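You operate a simulated robot arm through the tools that you are given. There is no shell and no other tool.

The job below is to be done with a simulated robot arm. You get a single attempt, and the scene is never put back.

## Task
Tighten everything that has worked slack on the fittings board.
Fine: wing nut, large nut, knob bolt and the shackle's silver pin, each finger snug where it sits.

Only the result counts: the job must be done as asked and must still hold three seconds after the hand-in. Knocking over, shifting, dropping, spilling or breaking anything else fails it.

## Robot
A 7-joint arm with a two-finger parallel gripper, fixed in place. Base frame: the origin is on the floor under the middle of its stand, x ahead of it, y to its left, z up. Units: cm, rad, N and s.
With the tool pointing down near the work surface it reaches from about 30 to 72 cm from the base axis. Its first joint turns from -2.897 to 2.897 rad. Payload 1.57 kg.
Tool frame: the origin (TCP) lies between the finger pads and is the grasp point; the fingertips stand 3 cm ahead of it; z points along the fingers, y is the line along which they close. The gripper opens to 8 cm. The fingers are 1.7 cm wide and 1.2 cm thick; the gripper's body (4 by 8.2 cm) begins 8 cm behind the TCP.
Orientation is that of the tool frame in the base frame, as [roll, pitch, yaw] about the fixed x, y, z axes, in that order (R = Rz(yaw) Ry(pitch) Rx(roll)). With the fingers straight down and closing along the base's y, the tool's x points along the base's -x, its y along +y and its z along -z.

## Interface
- The arm moves only by the tool jog_arm. Its argument "moves" is a list of rows, each an object of numbers (a shift or turn left out is 0, a gripper value left out holds the last): "hand": the finger opening in cm, from 0 to 8; "x", "y", "z": the shift along the base's x, y, z in units of 25 mm (1.0 is 25 mm); "rx", "ry", "rz": the turn, a rotation vector about the base's x, y, z in units of 6 degrees (1.0 is 6 degrees). In form: [{"hand": .., "x": .., "y": .., "z": .., "rx": .., "ry": .., "rz": ..}, ...]. A call has 1 to 20 rows; each row shifts and turns the commanded pose from where the row before left it. A call with a number of a shift or a turn outside -1 to 1 is refused whole. Rows are played at 5 a second. More than 5 cm and 0.15 rad between two rows, or a gripper value outside its range, and nothing of the call is played. Where a pose cannot be reached the arm comes as near as it can. A force on the tool above 40 N (or 10 N above the force at the start of the call, whichever is more), or a blocked arm, ends the call early, and 0.2 s more pass. Each finger travels about 7.2 cm/s and halts on what it meets, pressing with about 35 N; the grip force reading is that of the motor and also rises with nothing between the fingers. The clock runs only during rows and for 0.2 s after the last one: add rows that do not move to give the fingers time. It gives the time, the measured TCP pose, the force on the tool (base axes), the opening and the grip force at its end, in the units of the frame above (readings bear some noise), with the torque about the TCP (base axes, N m) and any sound that the robot's microphone picked up, and new pictures: "pictures" is both (left out), scene, wrist or none.
- Cameras (640 x 400 px; columns grow to the right, rows downward): "scene" is fixed at [21.99, 65.18, 163.23]; the picture's right is [-0.85, -0.52, 0.00], its down [-0.34, 0.56, -0.75] and it looks along [0.39, -0.64, -0.66] (base axes); focal length 322 px, centre (320, 200). "wrist" rides on the gripper at [7.2, -0.7, -12.2] in the tool frame; the picture's right is [0.09, 1.00, 0.00], its down [-0.84, 0.08, -0.54] and it looks along [-0.54, 0.05, 0.84] (tool axes); focal length 238 px, centre (320, 200).
- raise_lower(by): slides the trunk up (or, below 0, down) by that many cm; the arm rides with it, the base frame stays. It gives what a move gives, with no picture.
- measure_at(camera, pixels): for up to 12 pixels [column, row] of the newest picture of that camera ("zoom" is the newest enlarged one), the place [x, y, z] in the base frame of the surface seen there, good to about 0.2 cm. It takes no simulated time.
- inspect(camera, box): a new picture of the part [left, top, right, bottom] of that camera's present view, enlarged. It takes no simulated time.
- sign_off(): hands the job in; it is judged then, once.

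Leave the gripper open and the arm clear of the work at the hand-in unless told otherwise.

The tools are called after "Request:" as name(argument=value, ...) on one line, values as JSON. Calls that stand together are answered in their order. jog_arm: Moves the arm, as the interface text tells. Its arguments: {"type":"object","properties":{"moves":{"type":"array"},"pictures":{"type":"string","enum":["both","scene","wrist","none"]}},"required":["moves"]} The other tools are called the same way: raise_lower (by) moves the trunk up or down; measure_at (camera, pixels) gives the place of the surface under pixels of a picture; inspect (camera, box) takes an enlarged picture of a part of a camera's view; sign_off () hands the job in.

At the start:

```text
time_s: 0.0
position: [35.95, 19.02, 126.51]
tcp_rot: [3.141, -0.001, -3.142]
contact_force: [0.5, 0.7, -0.1]
torque: [0.02, 0.0, -0.01]
opening: 8.01
grasp_force: 0.1
trunk travel left (down, up): [-37.5, 10.5]
```

scene: 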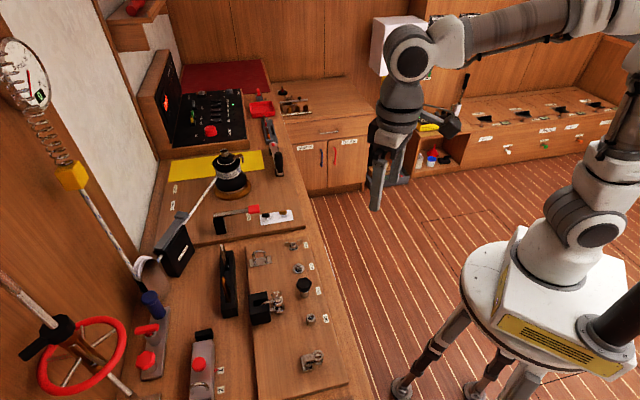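
wrist: 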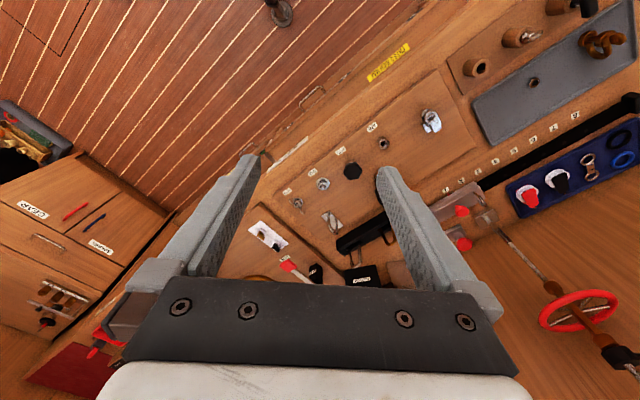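

I see the fittings board at around scene pixels (245-350, 235-400). I'll zoom into it with both cameras before doing anything.

Request:
inspect(camera="scene", box=[230, 220, 370, 400])

Request:
inspect(camera="wrist", box=[260, 60, 480, 260])

```text
2.22 times, centred on (300, 310) of scene
```

zoom: 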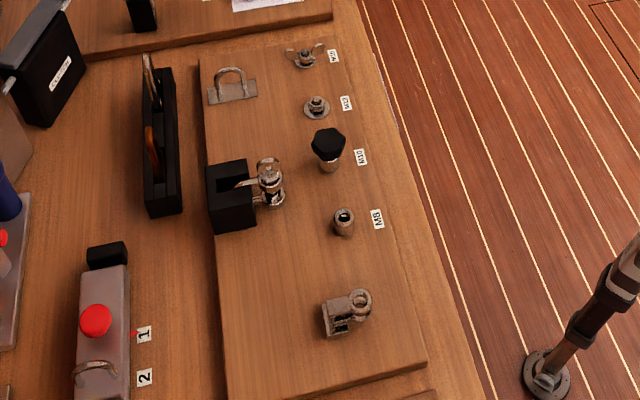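

```text
2.00 times, centred on (370, 160) of wrist
```

zoom: 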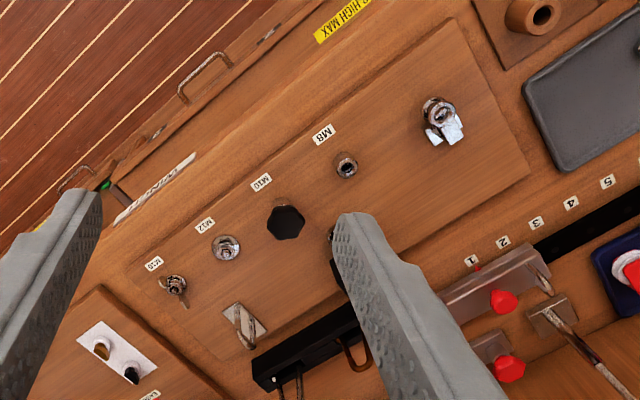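

The zoom shows a row of fittings: wing nut (top), nut, black knob (M10), M8 piece, a bracket piece, plus a black block with a shackle-like thing. I'll measure their places in a fresh scene zoom.

Request:
inspect(camera="scene", box=[240, 230, 330, 290])

Request:
measure_at(camera="scene", pixels=[[292, 246], [298, 268], [304, 284], [311, 318], [313, 357], [277, 297], [260, 258], [262, 305], [300, 330], [280, 350], [340, 360]])

```text
6.67 times, centred on (285, 260) of scene
```

zoom: 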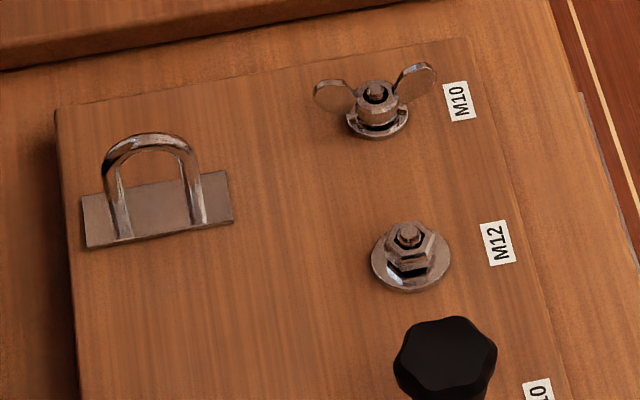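

```text
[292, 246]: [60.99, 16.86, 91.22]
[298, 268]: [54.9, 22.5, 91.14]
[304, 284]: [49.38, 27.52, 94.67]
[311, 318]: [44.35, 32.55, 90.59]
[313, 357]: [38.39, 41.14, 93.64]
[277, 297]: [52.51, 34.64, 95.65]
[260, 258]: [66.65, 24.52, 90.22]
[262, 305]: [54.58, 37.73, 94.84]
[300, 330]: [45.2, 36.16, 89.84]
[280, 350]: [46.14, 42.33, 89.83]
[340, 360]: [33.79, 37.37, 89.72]
```

The wing nut (M10) and M12 hex nut are clear now. Next I zoom on the knob, M8 piece, shackle and bracket.

Request:
inspect(camera="scene", box=[240, 270, 330, 330])

Request:
inspect(camera="scene", box=[280, 330, 355, 380])

Request:
inspect(camera="wrist", box=[370, 90, 460, 150])

```text
6.67 times, centred on (285, 300) of scene
```

zoom: 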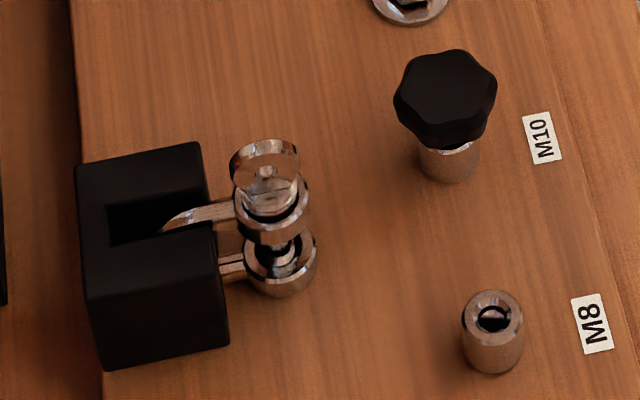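

```text
8.00 times, centred on (318, 355) of scene
```

zoom: 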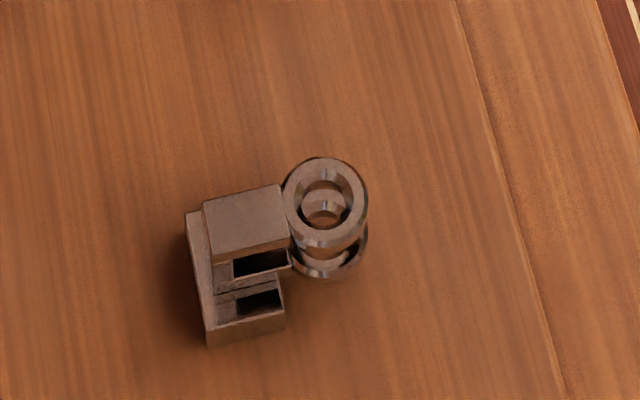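

```text
6.67 times, centred on (415, 120) of wrist
```

zoom: 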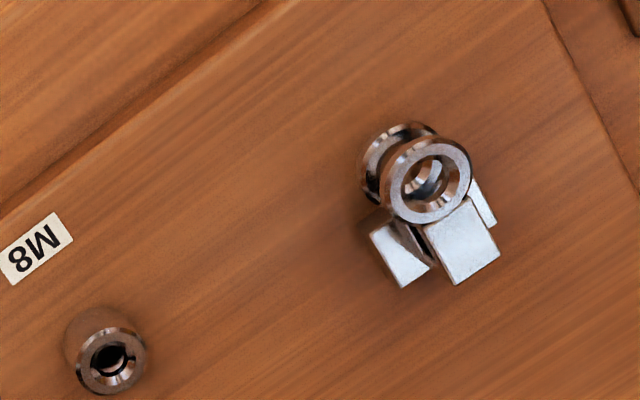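

The fasteners are identified: wing nut ~(61,16.9), M12 nut ~(54.9,22.5), black knob ~(49.4,27.5), silver shackle pin ~(52.5,34.6), with the board top at z≈89.8. I now lower the trunk 22 cm in open air (the TCP ends around z 104.5) so the arm works at board height.

Request:
raise_lower(by=-22)

```text
time_s: 2.3
position: [35.83, 19.12, 104.5]
tcp_rot: [-3.141, -0.001, -3.141]
contact_force: [0.6, -0.5, 0.8]
torque: [-0.04, 0.0, 0.0]
opening: 8.0
grasp_force: 0.1
trunk travel left (down, up): [-15.5, 32.5]
```

Trunk is down and the TCP is at z 104.5. I move 14 cm forward at this height (well above everything on the board) to look with the wrist camera.

Request:
jog_arm(moves=[{"x": 1}, {"x": 1}, {"x": 1}, {"x": 1}, {"x": 1}, {"x": 0.6}, {}], pictures="both")

```text
time_s: 3.9
position: [50.03, 19.11, 104.49]
tcp_rot: [-3.141, -0.001, -3.141]
contact_force: [-0.3, 0.4, 0.3]
torque: [0.01, 0.02, 0.03]
opening: 8.02
grasp_force: 0.0
trunk travel left (down, up): [-15.5, 32.5]
```

scene: 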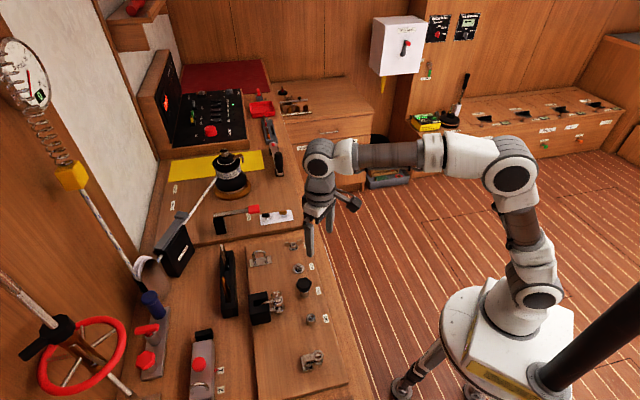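
wrist: 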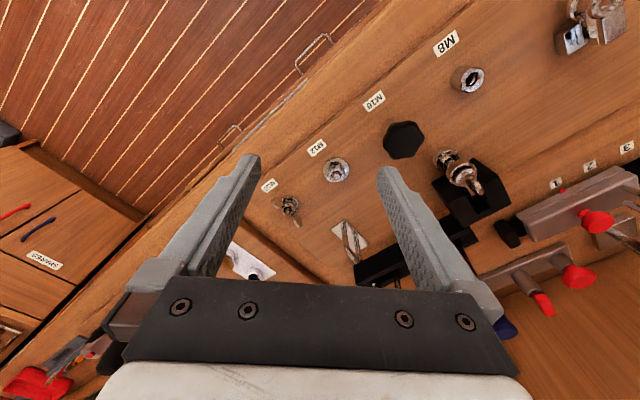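

Now the wrist camera sees all four: wing nut (288,207), nut (336,170), knob (403,140), shackle pin (460,170). I zoom in on each and measure.

Request:
inspect(camera="wrist", box=[250, 145, 370, 225])

Request:
inspect(camera="wrist", box=[380, 110, 530, 210])

Request:
measure_at(camera="wrist", pixels=[[288, 205], [283, 198], [297, 222], [290, 211], [336, 168], [337, 171], [331, 178], [403, 140], [386, 138], [420, 144], [455, 168], [470, 178]])

```text
5.00 times, centred on (310, 185) of wrist
```

zoom: 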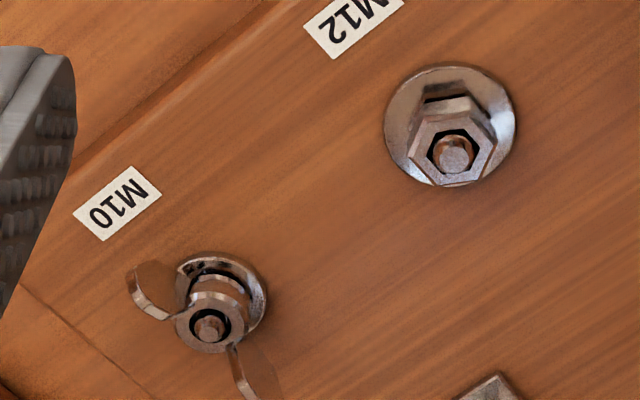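

```text
4.00 times, centred on (455, 160) of wrist
```

zoom: 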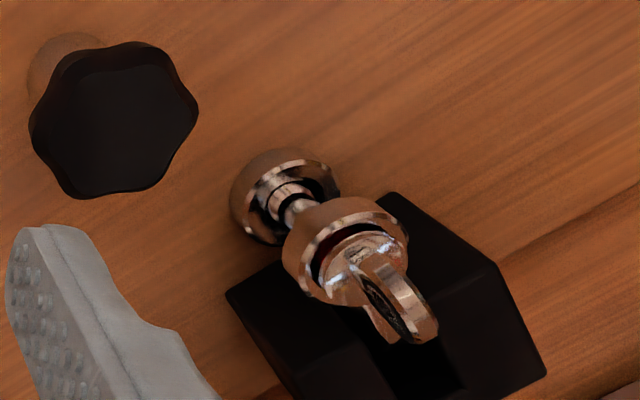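

```text
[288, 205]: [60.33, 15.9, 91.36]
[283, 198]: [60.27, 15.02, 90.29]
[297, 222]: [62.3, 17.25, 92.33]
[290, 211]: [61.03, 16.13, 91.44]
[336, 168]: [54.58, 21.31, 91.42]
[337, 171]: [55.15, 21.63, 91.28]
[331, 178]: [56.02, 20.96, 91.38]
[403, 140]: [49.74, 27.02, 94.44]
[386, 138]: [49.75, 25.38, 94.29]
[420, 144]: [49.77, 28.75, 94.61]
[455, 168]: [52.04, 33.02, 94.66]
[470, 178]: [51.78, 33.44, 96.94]
```

I'll take precise measurements from an enlarged view of the wing nut and nut first.

Request:
inspect(camera="wrist", box=[265, 185, 313, 233])

Request:
inspect(camera="wrist", box=[318, 150, 354, 186])

```text
8.33 times, centred on (289, 209) of wrist
```

zoom: 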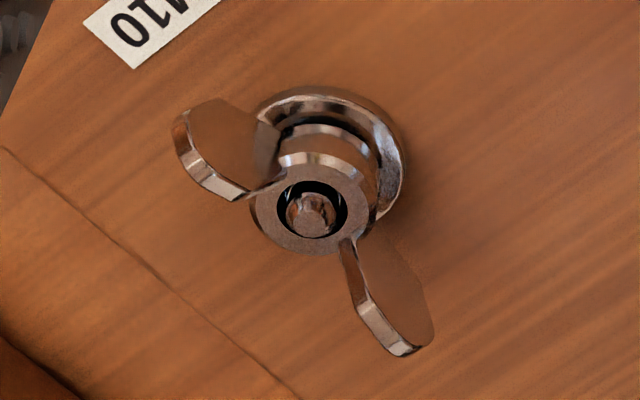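

```text
11.11 times, centred on (336, 168) of wrist
```

zoom: 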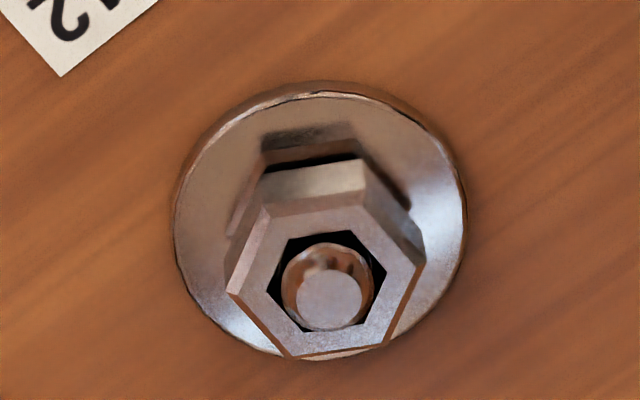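

The nut zoom is the newest; I measure points on its top face, stud and washer.

Request:
measure_at(camera="zoom", pixels=[[328, 298], [265, 225], [360, 213], [408, 262], [380, 335], [295, 340], [245, 285], [315, 185], [200, 180], [320, 90], [455, 250], [560, 200]])

Request:
inspect(camera="wrist", box=[265, 185, 313, 233])

```text
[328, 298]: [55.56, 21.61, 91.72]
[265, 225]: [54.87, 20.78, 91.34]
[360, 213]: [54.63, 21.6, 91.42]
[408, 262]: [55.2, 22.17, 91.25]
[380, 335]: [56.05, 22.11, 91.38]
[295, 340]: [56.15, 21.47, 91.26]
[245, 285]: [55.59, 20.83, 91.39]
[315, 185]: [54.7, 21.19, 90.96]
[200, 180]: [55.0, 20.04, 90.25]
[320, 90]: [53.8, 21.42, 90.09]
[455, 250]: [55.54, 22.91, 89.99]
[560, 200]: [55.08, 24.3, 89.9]
```

```text
8.33 times, centred on (289, 209) of wrist
```

zoom: 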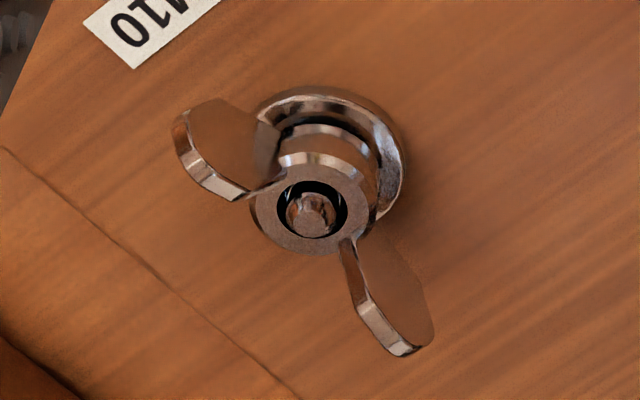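

Nut centre ≈ (55.45, 21.5), top z 91.35, washer top ~90.1. Now I measure the wing nut zoom.

Request:
measure_at(camera="zoom", pixels=[[312, 218], [265, 190], [358, 190], [305, 250], [180, 140], [210, 188], [225, 140], [395, 350], [360, 290], [410, 300], [345, 245], [385, 200]])

Request:
inspect(camera="wrist", box=[430, 140, 500, 210])

```text
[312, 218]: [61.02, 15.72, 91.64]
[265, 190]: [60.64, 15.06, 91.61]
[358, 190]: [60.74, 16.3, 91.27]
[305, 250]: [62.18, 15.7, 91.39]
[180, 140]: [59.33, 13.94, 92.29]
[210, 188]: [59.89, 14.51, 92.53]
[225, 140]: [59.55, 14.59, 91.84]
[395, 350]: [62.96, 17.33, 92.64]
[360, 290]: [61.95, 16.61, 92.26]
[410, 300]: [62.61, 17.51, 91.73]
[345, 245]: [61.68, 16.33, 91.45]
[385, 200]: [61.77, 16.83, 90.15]
```

```text
5.71 times, centred on (465, 175) of wrist
```

zoom: 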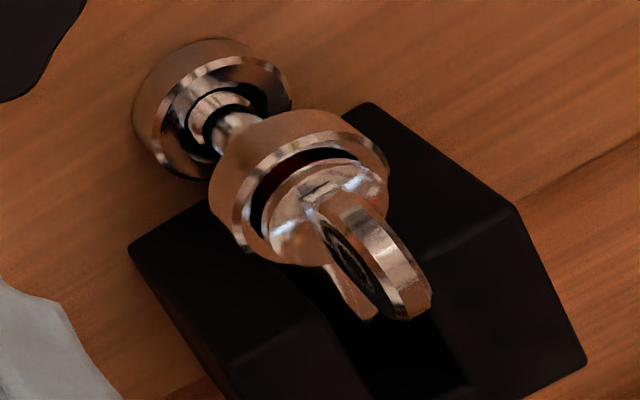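

Wing nut centre ≈ (61.1,15.7), wings along ~43° direction, wing tops ~92.6. Now I measure the shackle pin zoom.

Request:
measure_at(camera="zoom", pixels=[[365, 230], [410, 300], [345, 200], [420, 265], [325, 188], [290, 230], [365, 180], [310, 130], [240, 230], [350, 300], [215, 60], [150, 150]])

Request:
inspect(camera="scene", box=[250, 275, 310, 335])

```text
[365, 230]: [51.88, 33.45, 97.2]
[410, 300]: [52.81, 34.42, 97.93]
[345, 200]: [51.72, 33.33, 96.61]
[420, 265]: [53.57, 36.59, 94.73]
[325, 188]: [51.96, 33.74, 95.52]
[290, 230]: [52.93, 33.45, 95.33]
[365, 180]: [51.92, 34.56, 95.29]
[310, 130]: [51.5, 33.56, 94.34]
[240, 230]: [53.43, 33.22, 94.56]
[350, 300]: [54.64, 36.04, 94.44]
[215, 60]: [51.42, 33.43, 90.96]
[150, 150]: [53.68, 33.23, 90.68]
```

```text
6.67 times, centred on (280, 305) of scene
```

zoom: 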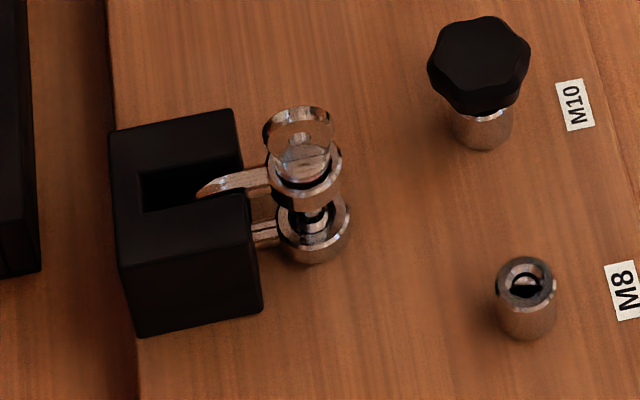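

Shackle pin: eye plate near (52.5,34.1), plate plane also along ~45°, top ~98. I'll do the wing nut first: move over (61.1,15.75) at the present height and turn the tool +45° so the fingers close square to the wings, with the opening cut to 4 cm.

Request:
jog_arm(moves=[{"hand": 4, "x": 1, "y": -0.35, "rz": 1}, {"x": 1, "y": -0.5, "rz": 1}, {"x": 1, "y": -0.5, "rz": 1}, {"x": 1, "rz": 1}, {"x": 0.43, "rz": 1}, {"rz": 1}, {"rz": 1}, {"rz": 0.4}, {}])

```text
time_s: 5.9
position: [61.04, 15.67, 104.58]
tcp_rot: [-3.141, 0.0, -2.363]
contact_force: [-0.6, 0.1, -0.8]
torque: [-0.01, 0.03, -0.02]
opening: 4.01
grasp_force: 0.0
trunk travel left (down, up): [-15.5, 32.5]
```

scene: 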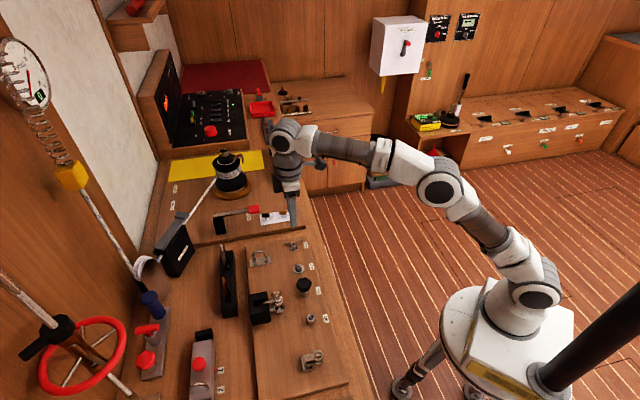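
wrist: 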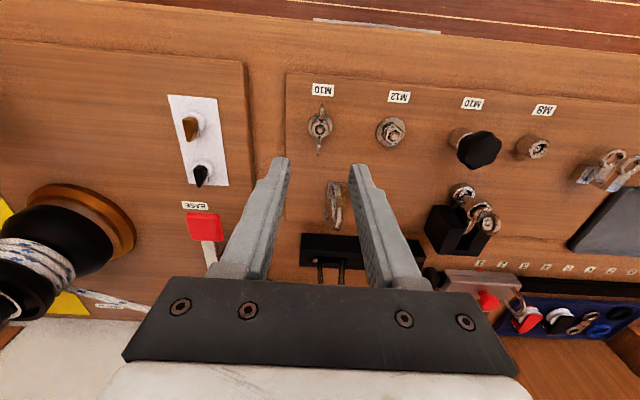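

The tool now lines up with the board; the wing nut appears at (320,127), wings vertical in the picture. I zoom and measure it again.

Request:
inspect(camera="wrist", box=[300, 95, 340, 165])

Request:
measure_at(camera="wrist", pixels=[[322, 106], [321, 113], [319, 127], [319, 145], [318, 152]])

```text
5.71 times, centred on (320, 130) of wrist
```

zoom: 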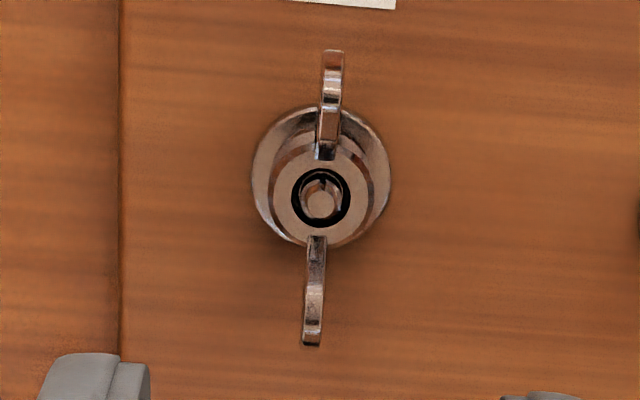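

```text
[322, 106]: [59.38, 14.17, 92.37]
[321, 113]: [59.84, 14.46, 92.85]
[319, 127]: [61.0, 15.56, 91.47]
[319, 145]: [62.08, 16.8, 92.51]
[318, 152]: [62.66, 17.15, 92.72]
```

The TCP sits within a millimetre of the wing nut's centre, and the wings match the tool's angle within ~2°. I go straight down 7.5 cm to z 97 (tips at 94, still above the wing tops at 92.8) and look again.

Request:
jog_arm(moves=[{"z": -1}, {"z": -1}, {"z": -1}, {}], pictures="both")

```text
time_s: 6.9
position: [60.94, 15.65, 97.02]
tcp_rot: [3.141, 0.001, -2.365]
contact_force: [0.2, -0.2, 0.7]
torque: [-0.02, 0.01, 0.0]
opening: 4.01
grasp_force: 0.1
trunk travel left (down, up): [-15.5, 32.5]
```

scene: 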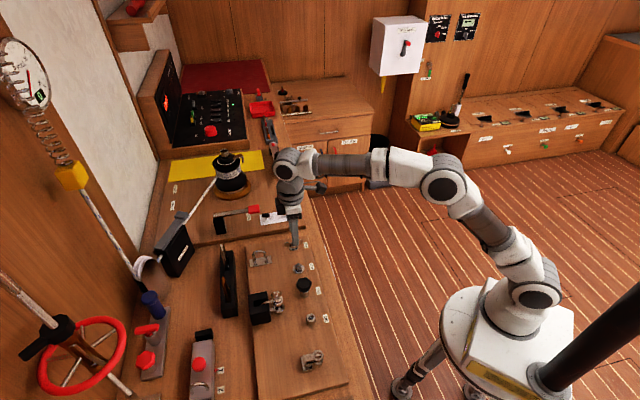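
wrist: 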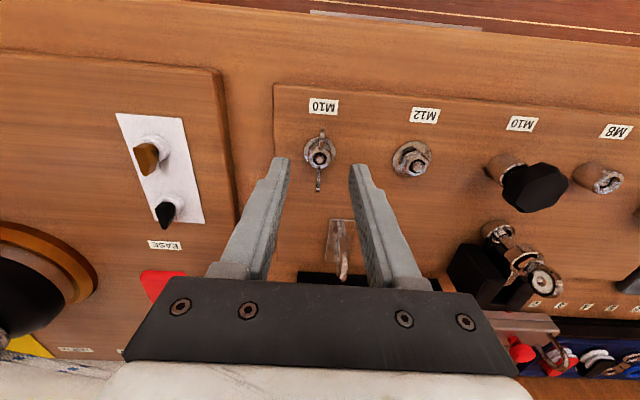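

Tips at row ~160, wing nut between them at (319,157). I zoom for the wing's profile and measure.

Request:
inspect(camera="wrist", box=[260, 110, 380, 210])

Request:
inspect(camera="scene", box=[270, 220, 320, 260])

```text
4.00 times, centred on (320, 160) of wrist
```

zoom: 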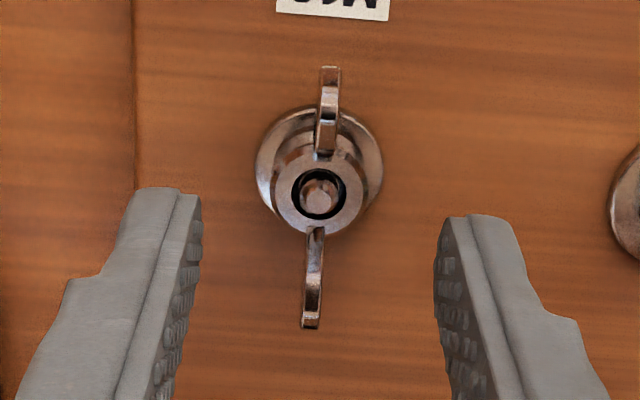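

```text
10.00 times, centred on (295, 240) of scene
```

zoom: 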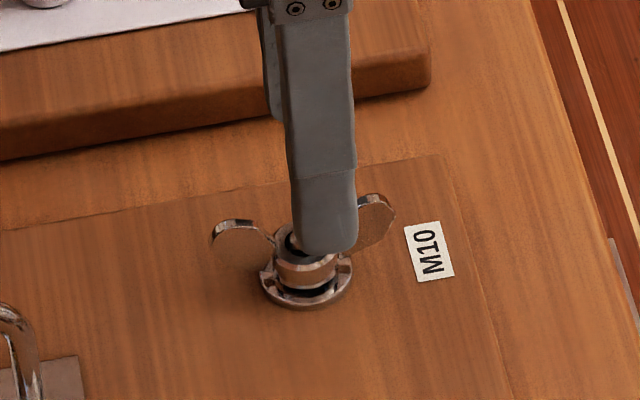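

The hub is ~1.7 cm across (top z≈91.4), centred between the fingers. I descend 3.1 cm so the tips reach z≈90.9 beside the hub (above its washer), then check force before closing.

Request:
jog_arm(moves=[{"z": -0.5}, {"z": -0.5}, {"z": -0.24}, {}], pictures="both")

```text
time_s: 7.9
position: [60.94, 15.67, 93.89]
tcp_rot: [3.141, -0.001, -2.367]
contact_force: [-0.1, -0.7, 0.3]
torque: [0.01, 0.0, 0.02]
opening: 3.97
grasp_force: 0.1
trunk travel left (down, up): [-15.5, 32.5]
```

scene: 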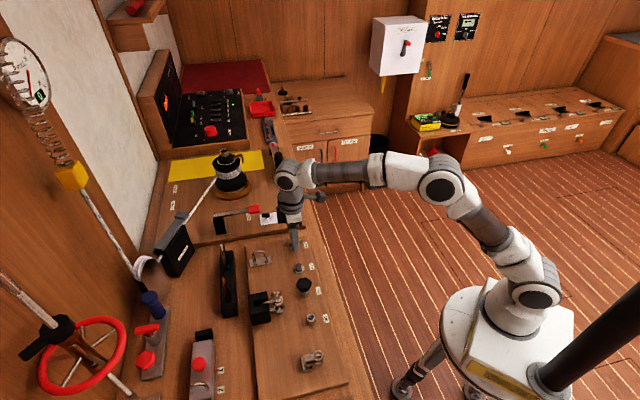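
wrist: 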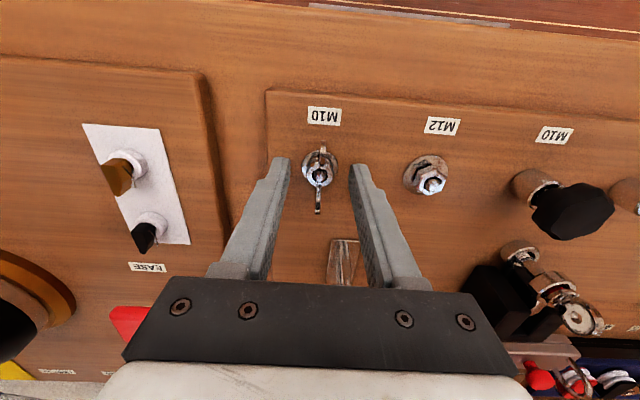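

No contact, tips flank the hub at (319,175). I close the fingers on it.

Request:
jog_arm(moves=[{"hand": 0}, {}, {}], pictures="both")

Request:
inspect(camera="wrist", box=[260, 120, 380, 220])

```text
time_s: 8.7
position: [60.85, 15.67, 93.89]
tcp_rot: [-3.14, 0.0, -2.367]
contact_force: [-1.5, 0.4, -0.8]
torque: [0.01, 0.03, 0.0]
opening: 1.65
grasp_force: 31.7
trunk travel left (down, up): [-15.5, 32.5]
```

scene: 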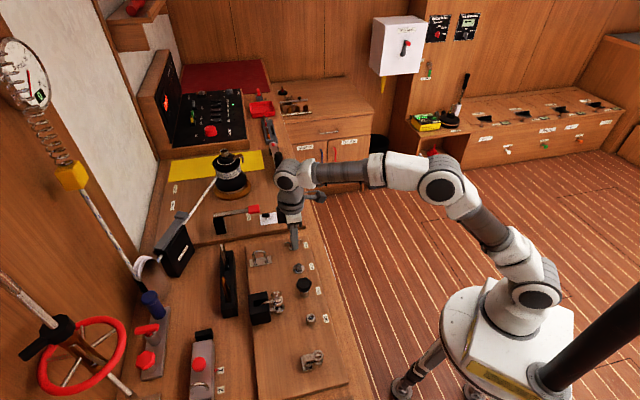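
wrist: 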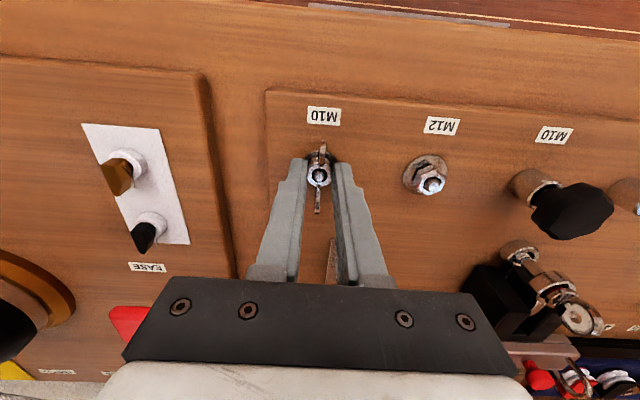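

```text
4.00 times, centred on (320, 170) of wrist
```

zoom: 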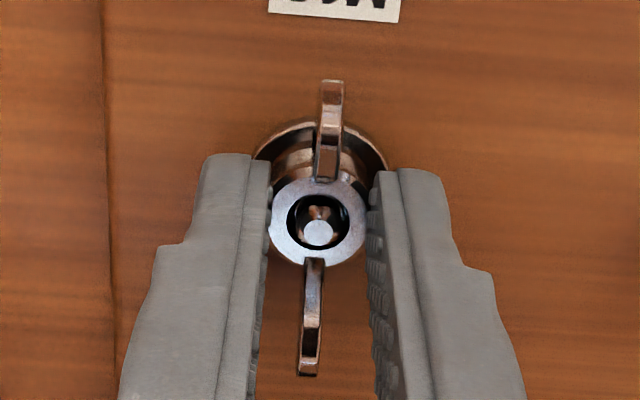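

The hub is gripped at 1.65 cm, force 31.7. I now turn clockwise (rz negative) 30° and read the torque.

Request:
jog_arm(moves=[{"rz": -1}, {"rz": -1}, {"rz": -1}, {"rz": -1}, {"rz": -1}, {}], pictures="wrist")

Request:
inspect(camera="wrist", box=[260, 120, 380, 220])

```text
time_s: 10.1
position: [60.84, 15.83, 93.92]
tcp_rot: [-3.141, 0.001, -2.89]
contact_force: [-6.2, 6.4, -1.7]
torque: [0.23, 0.26, 0.06]
opening: 1.63
grasp_force: 32.0
trunk travel left (down, up): [-15.5, 32.5]
```

wrist: 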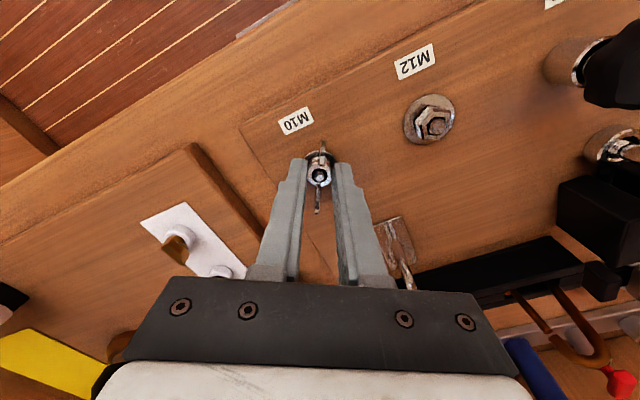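

```text
4.00 times, centred on (320, 170) of wrist
```

zoom: 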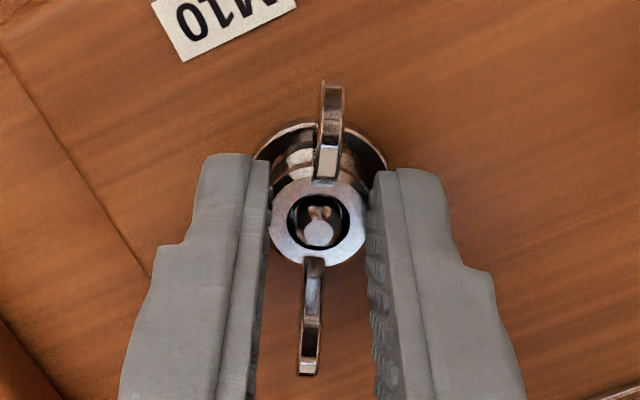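

The nut turned with the fingers at only 0.06 N m about z. A small side force (-6,6) means I'm ~1.5 mm off the axis, so I shift the command by (-0.1,+0.15) cm and keep turning clockwise 60° more.

Request:
jog_arm(moves=[{"x": -0.04, "y": 0.06, "rz": -1}, {"rz": -1}, {"rz": -1}, {"rz": -1}, {"rz": -1}, {"rz": -1}, {"rz": -1}, {"rz": -1}, {"rz": -1}, {"rz": -1}, {}], pictures="wrist")

Request:
inspect(camera="wrist", box=[260, 120, 380, 220])

```text
time_s: 12.5
position: [60.95, 16.09, 93.96]
tcp_rot: [3.141, -0.001, 2.345]
contact_force: [0.0, 21.6, -7.7]
torque: [0.46, -0.06, 0.03]
opening: 1.64
grasp_force: 32.0
trunk travel left (down, up): [-15.5, 32.5]
```

wrist: 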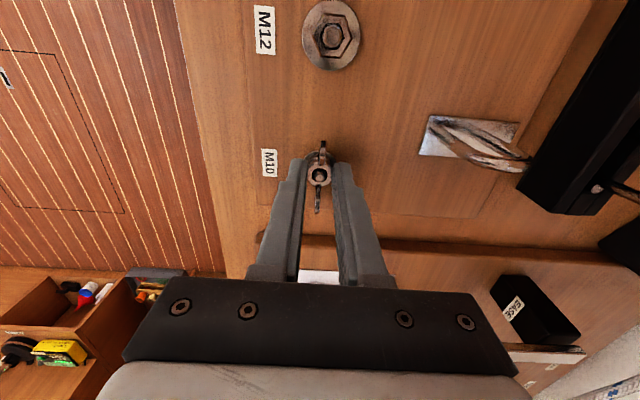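

```text
4.00 times, centred on (320, 170) of wrist
```

zoom: 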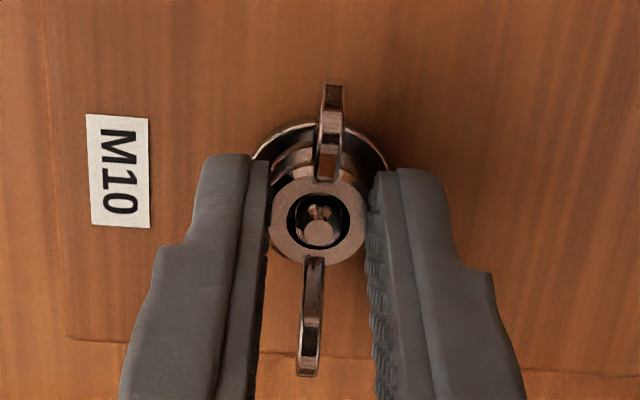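

The nut follows but the side force rose to 21.6 N because the TCP sits ~3 mm off the hub axis; from the arc I work the axis out as ≈(61.1,15.9). I release (open to 6), let it relax, and check position and the picture.

Request:
jog_arm(moves=[{"hand": 6}, {}, {}], pictures="both")

Request:
inspect(camera="wrist", box=[290, 135, 350, 215])

```text
time_s: 13.3
position: [60.9, 15.78, 94.06]
tcp_rot: [-3.14, -0.001, 2.346]
contact_force: [-0.1, 0.7, -0.2]
torque: [0.04, -0.03, 0.0]
opening: 6.0
grasp_force: 0.1
trunk travel left (down, up): [-15.5, 32.5]
```

scene: 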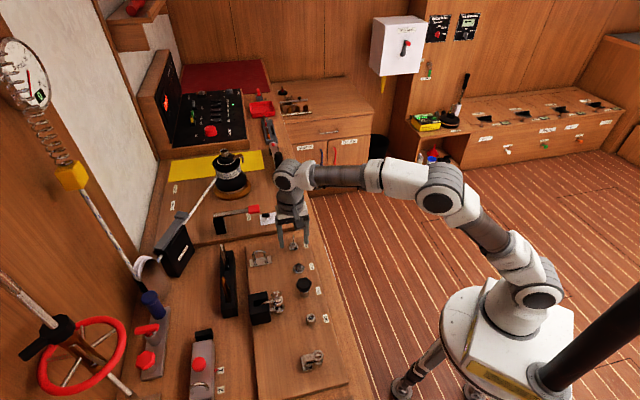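
wrist: 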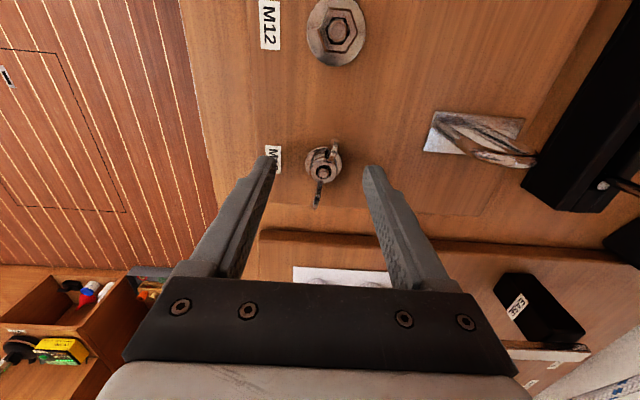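

```text
5.00 times, centred on (320, 175) of wrist
```

zoom: 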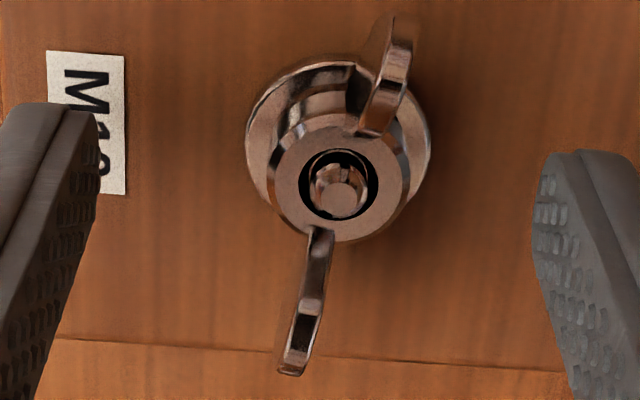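

Released: TCP (60.90,15.78); the stud appears at wrist (324,174), 3 px right of where it should be, giving axis ≈(61.07,15.93). The wings are ~12° ahead of the fingers. I recentre by (+0.17,+0.13) cm, turn 12° clockwise to line up, and drop 0.1 cm, then close gently.

Request:
jog_arm(moves=[{"x": 0.068, "y": 0.056, "z": -0.05, "rz": -1}, {"rz": -1}, {"hand": 2.4}, {}, {"hand": 0}, {}, {}], pictures="wrist")

Request:
inspect(camera="wrist", box=[290, 135, 350, 215])

```text
time_s: 14.9
position: [61.2, 16.1, 93.8]
tcp_rot: [-3.141, 0.002, 2.137]
contact_force: [4.6, 2.1, 1.2]
torque: [0.04, -0.08, 0.03]
opening: 1.65
grasp_force: 31.7
trunk travel left (down, up): [-15.5, 32.5]
```

wrist: 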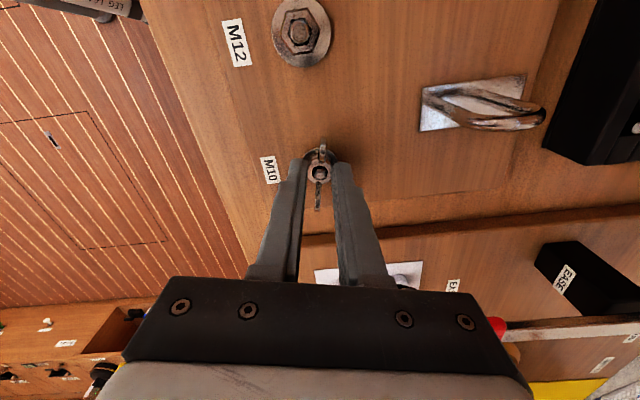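

```text
5.00 times, centred on (320, 175) of wrist
```

zoom: 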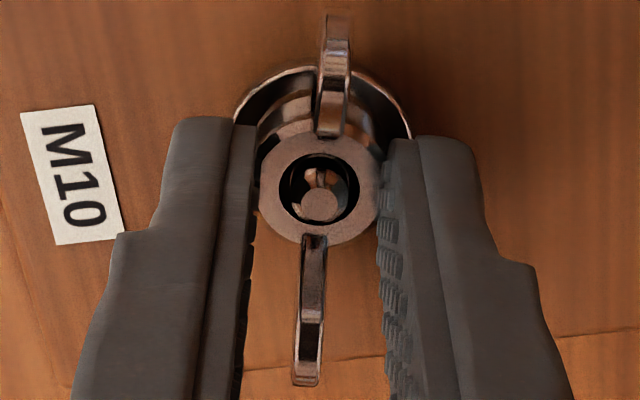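

Now well centred (stud at (320,176) as expected) and gripped again. I turn clockwise another 60°, with a small (+0.05,+0.03) cm relief.

Request:
jog_arm(moves=[{"x": 0.02, "y": 0.012, "rz": -1}, {"rz": -1}, {"rz": -1}, {"rz": -1}, {"rz": -1}, {"rz": -1}, {"rz": -1}, {"rz": -1}, {"rz": -1}, {"rz": -1}, {}], pictures="both")

Request:
inspect(camera="wrist", box=[290, 135, 350, 215])

```text
time_s: 17.3
position: [61.19, 15.94, 93.83]
tcp_rot: [3.14, -0.002, 1.088]
contact_force: [18.3, 1.9, 4.2]
torque: [0.02, -0.49, 0.05]
opening: 1.66
grasp_force: 31.8
trunk travel left (down, up): [-15.5, 32.5]
```

scene: 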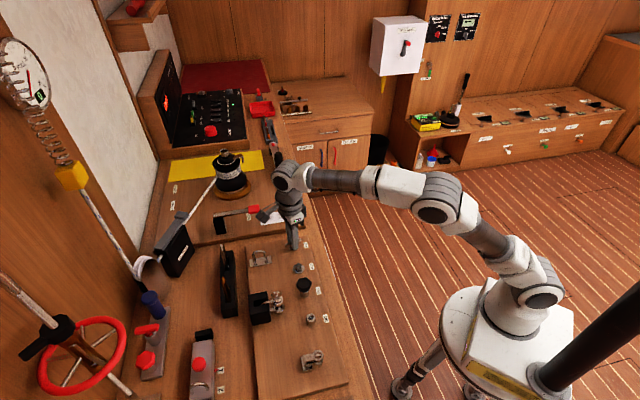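
wrist: 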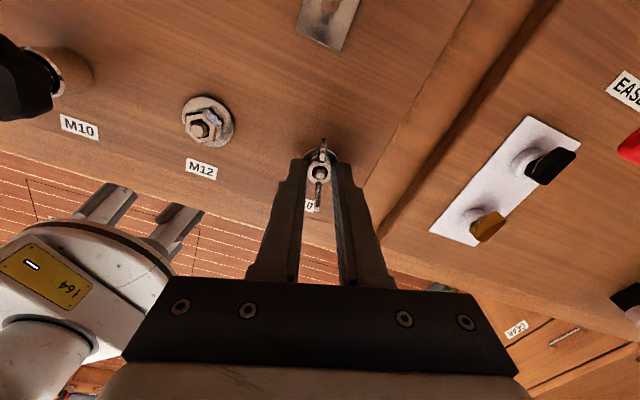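

```text
5.00 times, centred on (320, 175) of wrist
```

zoom: 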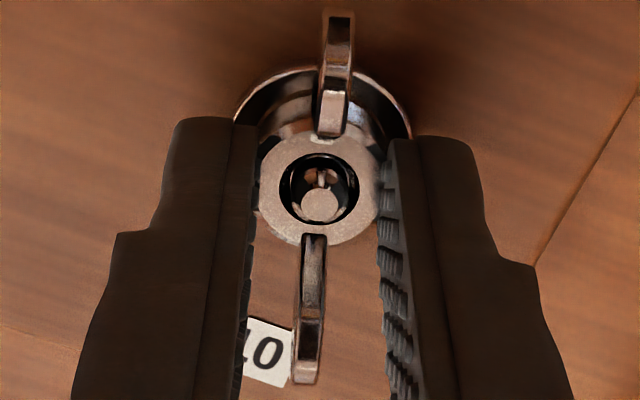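

Still loose (torque z 0.05) and yaw is at 1.09 with no joint trouble. Side force +18 N in x: I shift the command +0.2 cm in x to relieve and keep turning 60°.

Request:
jog_arm(moves=[{"x": 0.08, "y": 0.01, "rz": -1}, {"rz": -1}, {"rz": -1}, {"rz": -1}, {"rz": -1}, {"rz": -1}, {"rz": -1}, {"rz": -1}, {"rz": -1}, {"rz": -1}, {}], pictures="both")

Request:
inspect(camera="wrist", box=[290, 135, 350, 215])

```text
time_s: 19.7
position: [61.34, 15.84, 93.76]
tcp_rot: [-3.141, 0.001, 0.039]
contact_force: [0.4, -8.2, -0.1]
torque: [-0.19, 0.03, 0.25]
opening: 1.69
grasp_force: 32.4
trunk travel left (down, up): [-15.5, 32.5]
```

scene: 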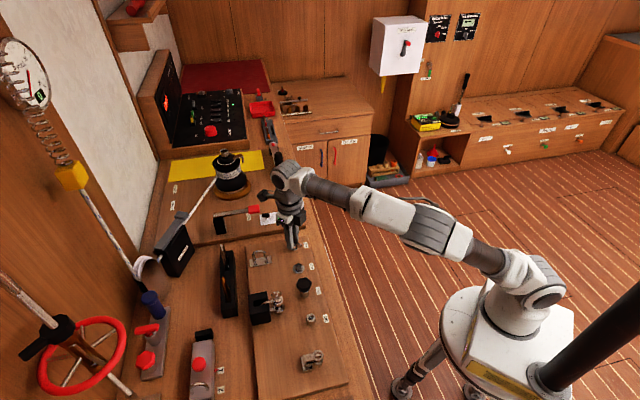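
wrist: 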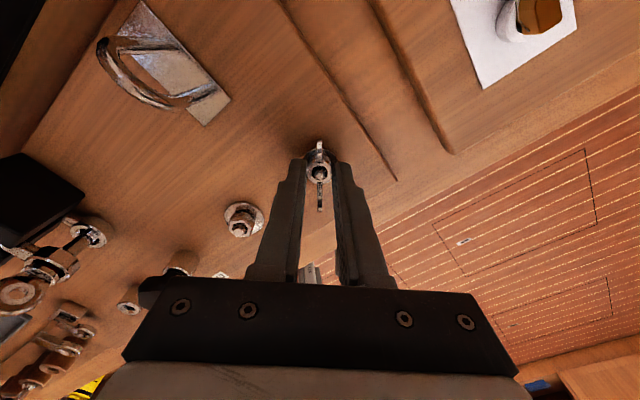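

```text
5.00 times, centred on (320, 175) of wrist
```

zoom: 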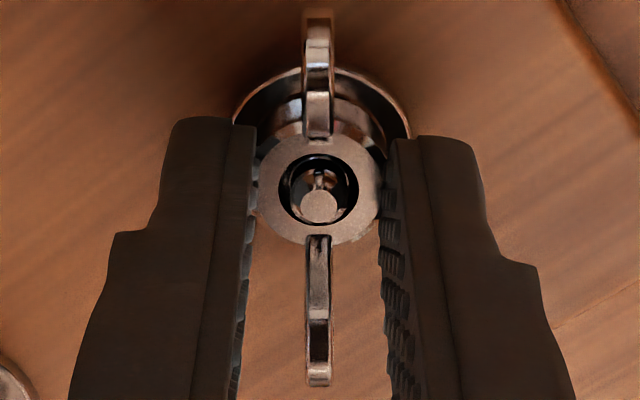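

The torque about z rose to 0.25 N m and the wings lag by ~4°, so the nut is beginning to seat. I turn 12° more and read again.

Request:
jog_arm(moves=[{"rz": -1}, {"rz": -1}, {}], pictures="wrist")

Request:
inspect(camera="wrist", box=[290, 135, 350, 215])

```text
time_s: 20.5
position: [61.3, 15.9, 93.74]
tcp_rot: [-3.135, 0.007, -0.163]
contact_force: [-2.4, 18.6, 6.4]
torque: [0.52, 0.11, 0.17]
opening: 1.8
grasp_force: 32.4
out of reach, approached as far as the arm can: row 2
trunk travel left (down, up): [-15.5, 32.5]
```

wrist: 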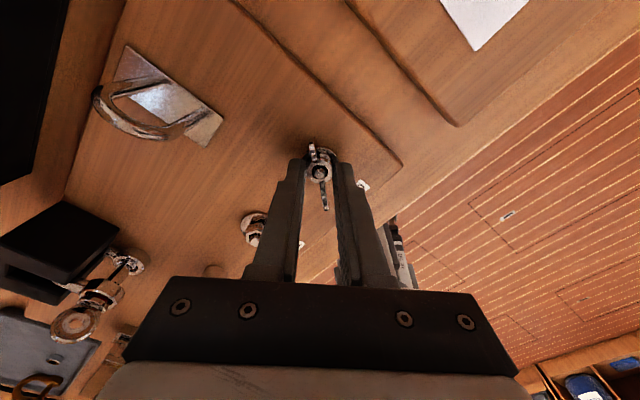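

```text
5.00 times, centred on (320, 175) of wrist
```

zoom: 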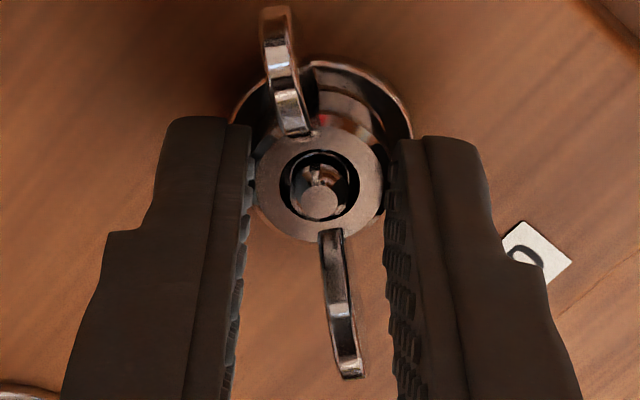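

The arm hit its yaw limit at -0.16, and the wings lag 17°: the hub slipped in the pads at about 0.25 N m, so the nut is seating. I release, lift clear, and look at it from both cameras.

Request:
jog_arm(moves=[{"hand": 6}, {}, {"z": 1}, {"z": 1}, {"rz": 1}, {"rz": 1}, {"rz": 1}, {}], pictures="both")

Request:
inspect(camera="wrist", box=[280, 105, 360, 205])

Request:
inspect(camera="scene", box=[270, 220, 320, 260])

```text
time_s: 22.3
position: [61.27, 15.55, 95.01]
tcp_rot: [-3.141, -0.001, 0.15]
contact_force: [-0.4, 0.3, 0.3]
torque: [0.0, 0.03, -0.01]
opening: 5.98
grasp_force: 0.0
out of reach, approached as far as the arm can: row 3, 4
trunk travel left (down, up): [-15.5, 32.5]
```

scene: 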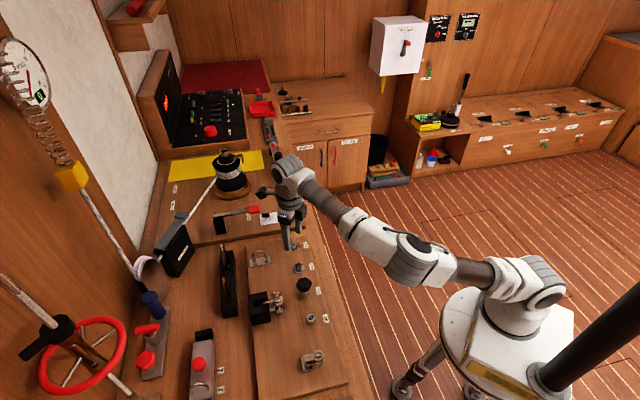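
wrist: 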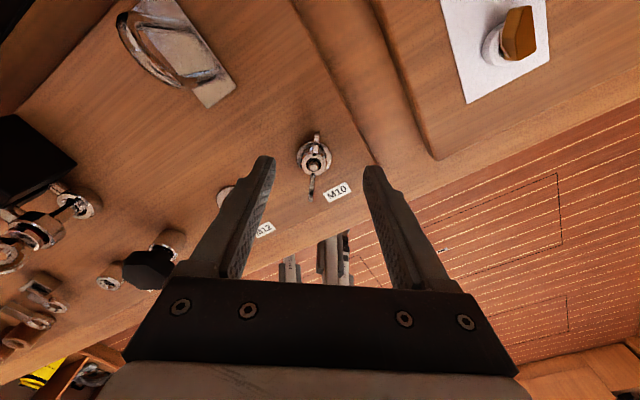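

```text
4.00 times, centred on (320, 155) of wrist
```

zoom: 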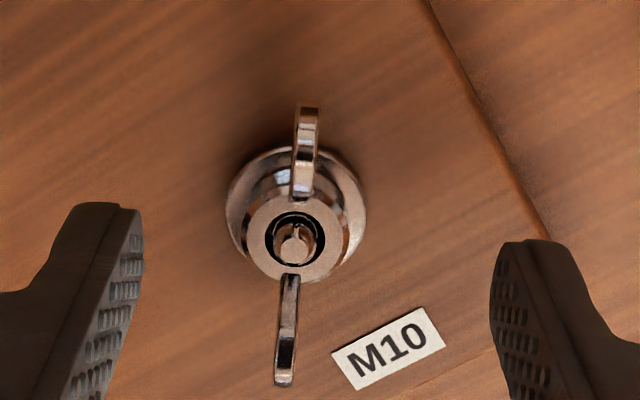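

```text
10.00 times, centred on (295, 240) of scene
```

zoom: 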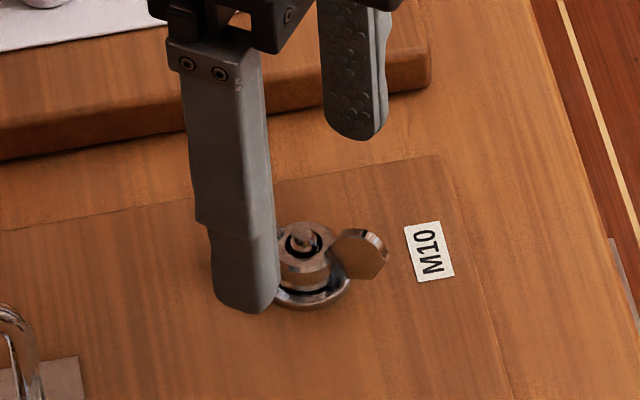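

The nut has turned 216° in total and then stopped dead while the pads slipped, so it's seated; the pads slip on the round hub at ~0.25 N m. To make it properly finger snug I'll use the finger corners against the wings. I raise a little, recentre on the fitted axis (61.17,15.89), and swing back counter-clockwise with fingers open and clear.

Request:
jog_arm(moves=[{"z": 0.6, "x": -0.04, "y": 0.136}, {"rz": 1}, {"rz": 1}, {"rz": 1}, {"rz": 1}, {"rz": 1}, {"rz": 1}, {"rz": 1}, {"rz": 1}, {"rz": 1}, {"rz": 1}, {"rz": 1}, {"rz": 1}, {"rz": 1}, {"rz": 1}, {"rz": 1}, {"rz": 1}, {"rz": 1}, {"rz": 1}, {}], pictures="none")

Request:
jog_arm(moves=[{"rz": 1}, {"rz": 1}, {"rz": 1}, {"rz": 1}, {"rz": 1}, {"rz": 1}, {"rz": 1}, {}], pictures="both")

Request:
inspect(camera="wrist", box=[280, 105, 360, 205])

Request:
inspect(camera="scene", box=[270, 220, 320, 260])

```text
time_s: 26.5
position: [61.16, 15.86, 96.64]
tcp_rot: [3.141, 0.001, 2.033]
contact_force: [0.2, 0.5, -0.2]
torque: [0.01, -0.01, 0.02]
opening: 6.02
grasp_force: 0.1
trunk travel left (down, up): [-15.5, 32.5]
```

```text
time_s: 28.3
position: [61.14, 15.78, 96.66]
tcp_rot: [3.141, 0.001, 2.766]
contact_force: [-0.2, 0.5, -0.8]
torque: [0.0, 0.01, 0.0]
opening: 5.99
grasp_force: 0.0
trunk travel left (down, up): [-15.5, 32.5]
```

scene: 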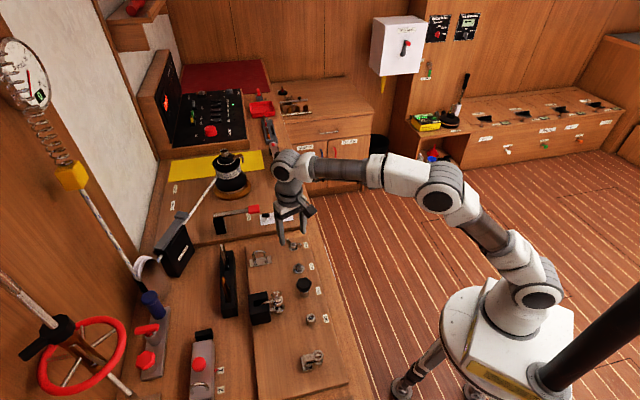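
wrist: 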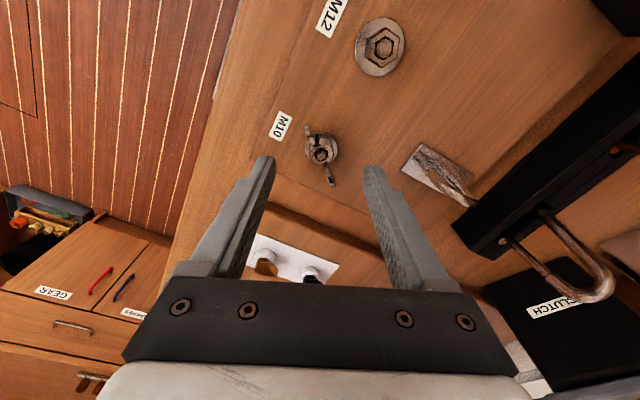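

```text
4.00 times, centred on (320, 155) of wrist
```

zoom: 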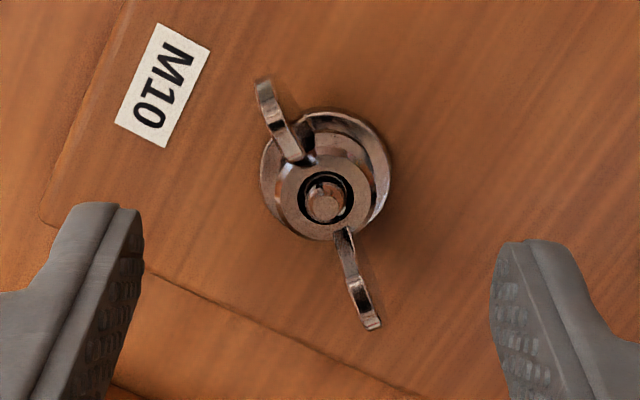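

```text
10.00 times, centred on (295, 240) of scene
```

zoom: 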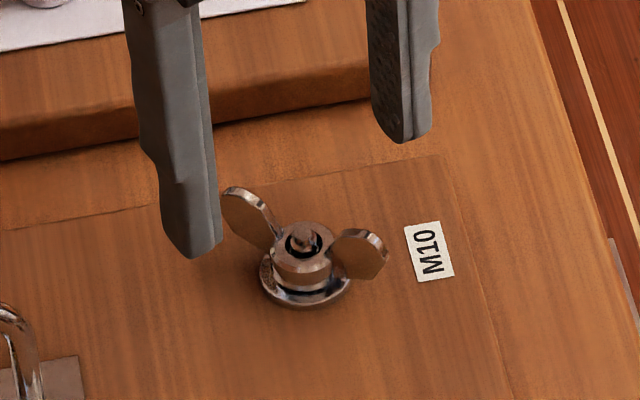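

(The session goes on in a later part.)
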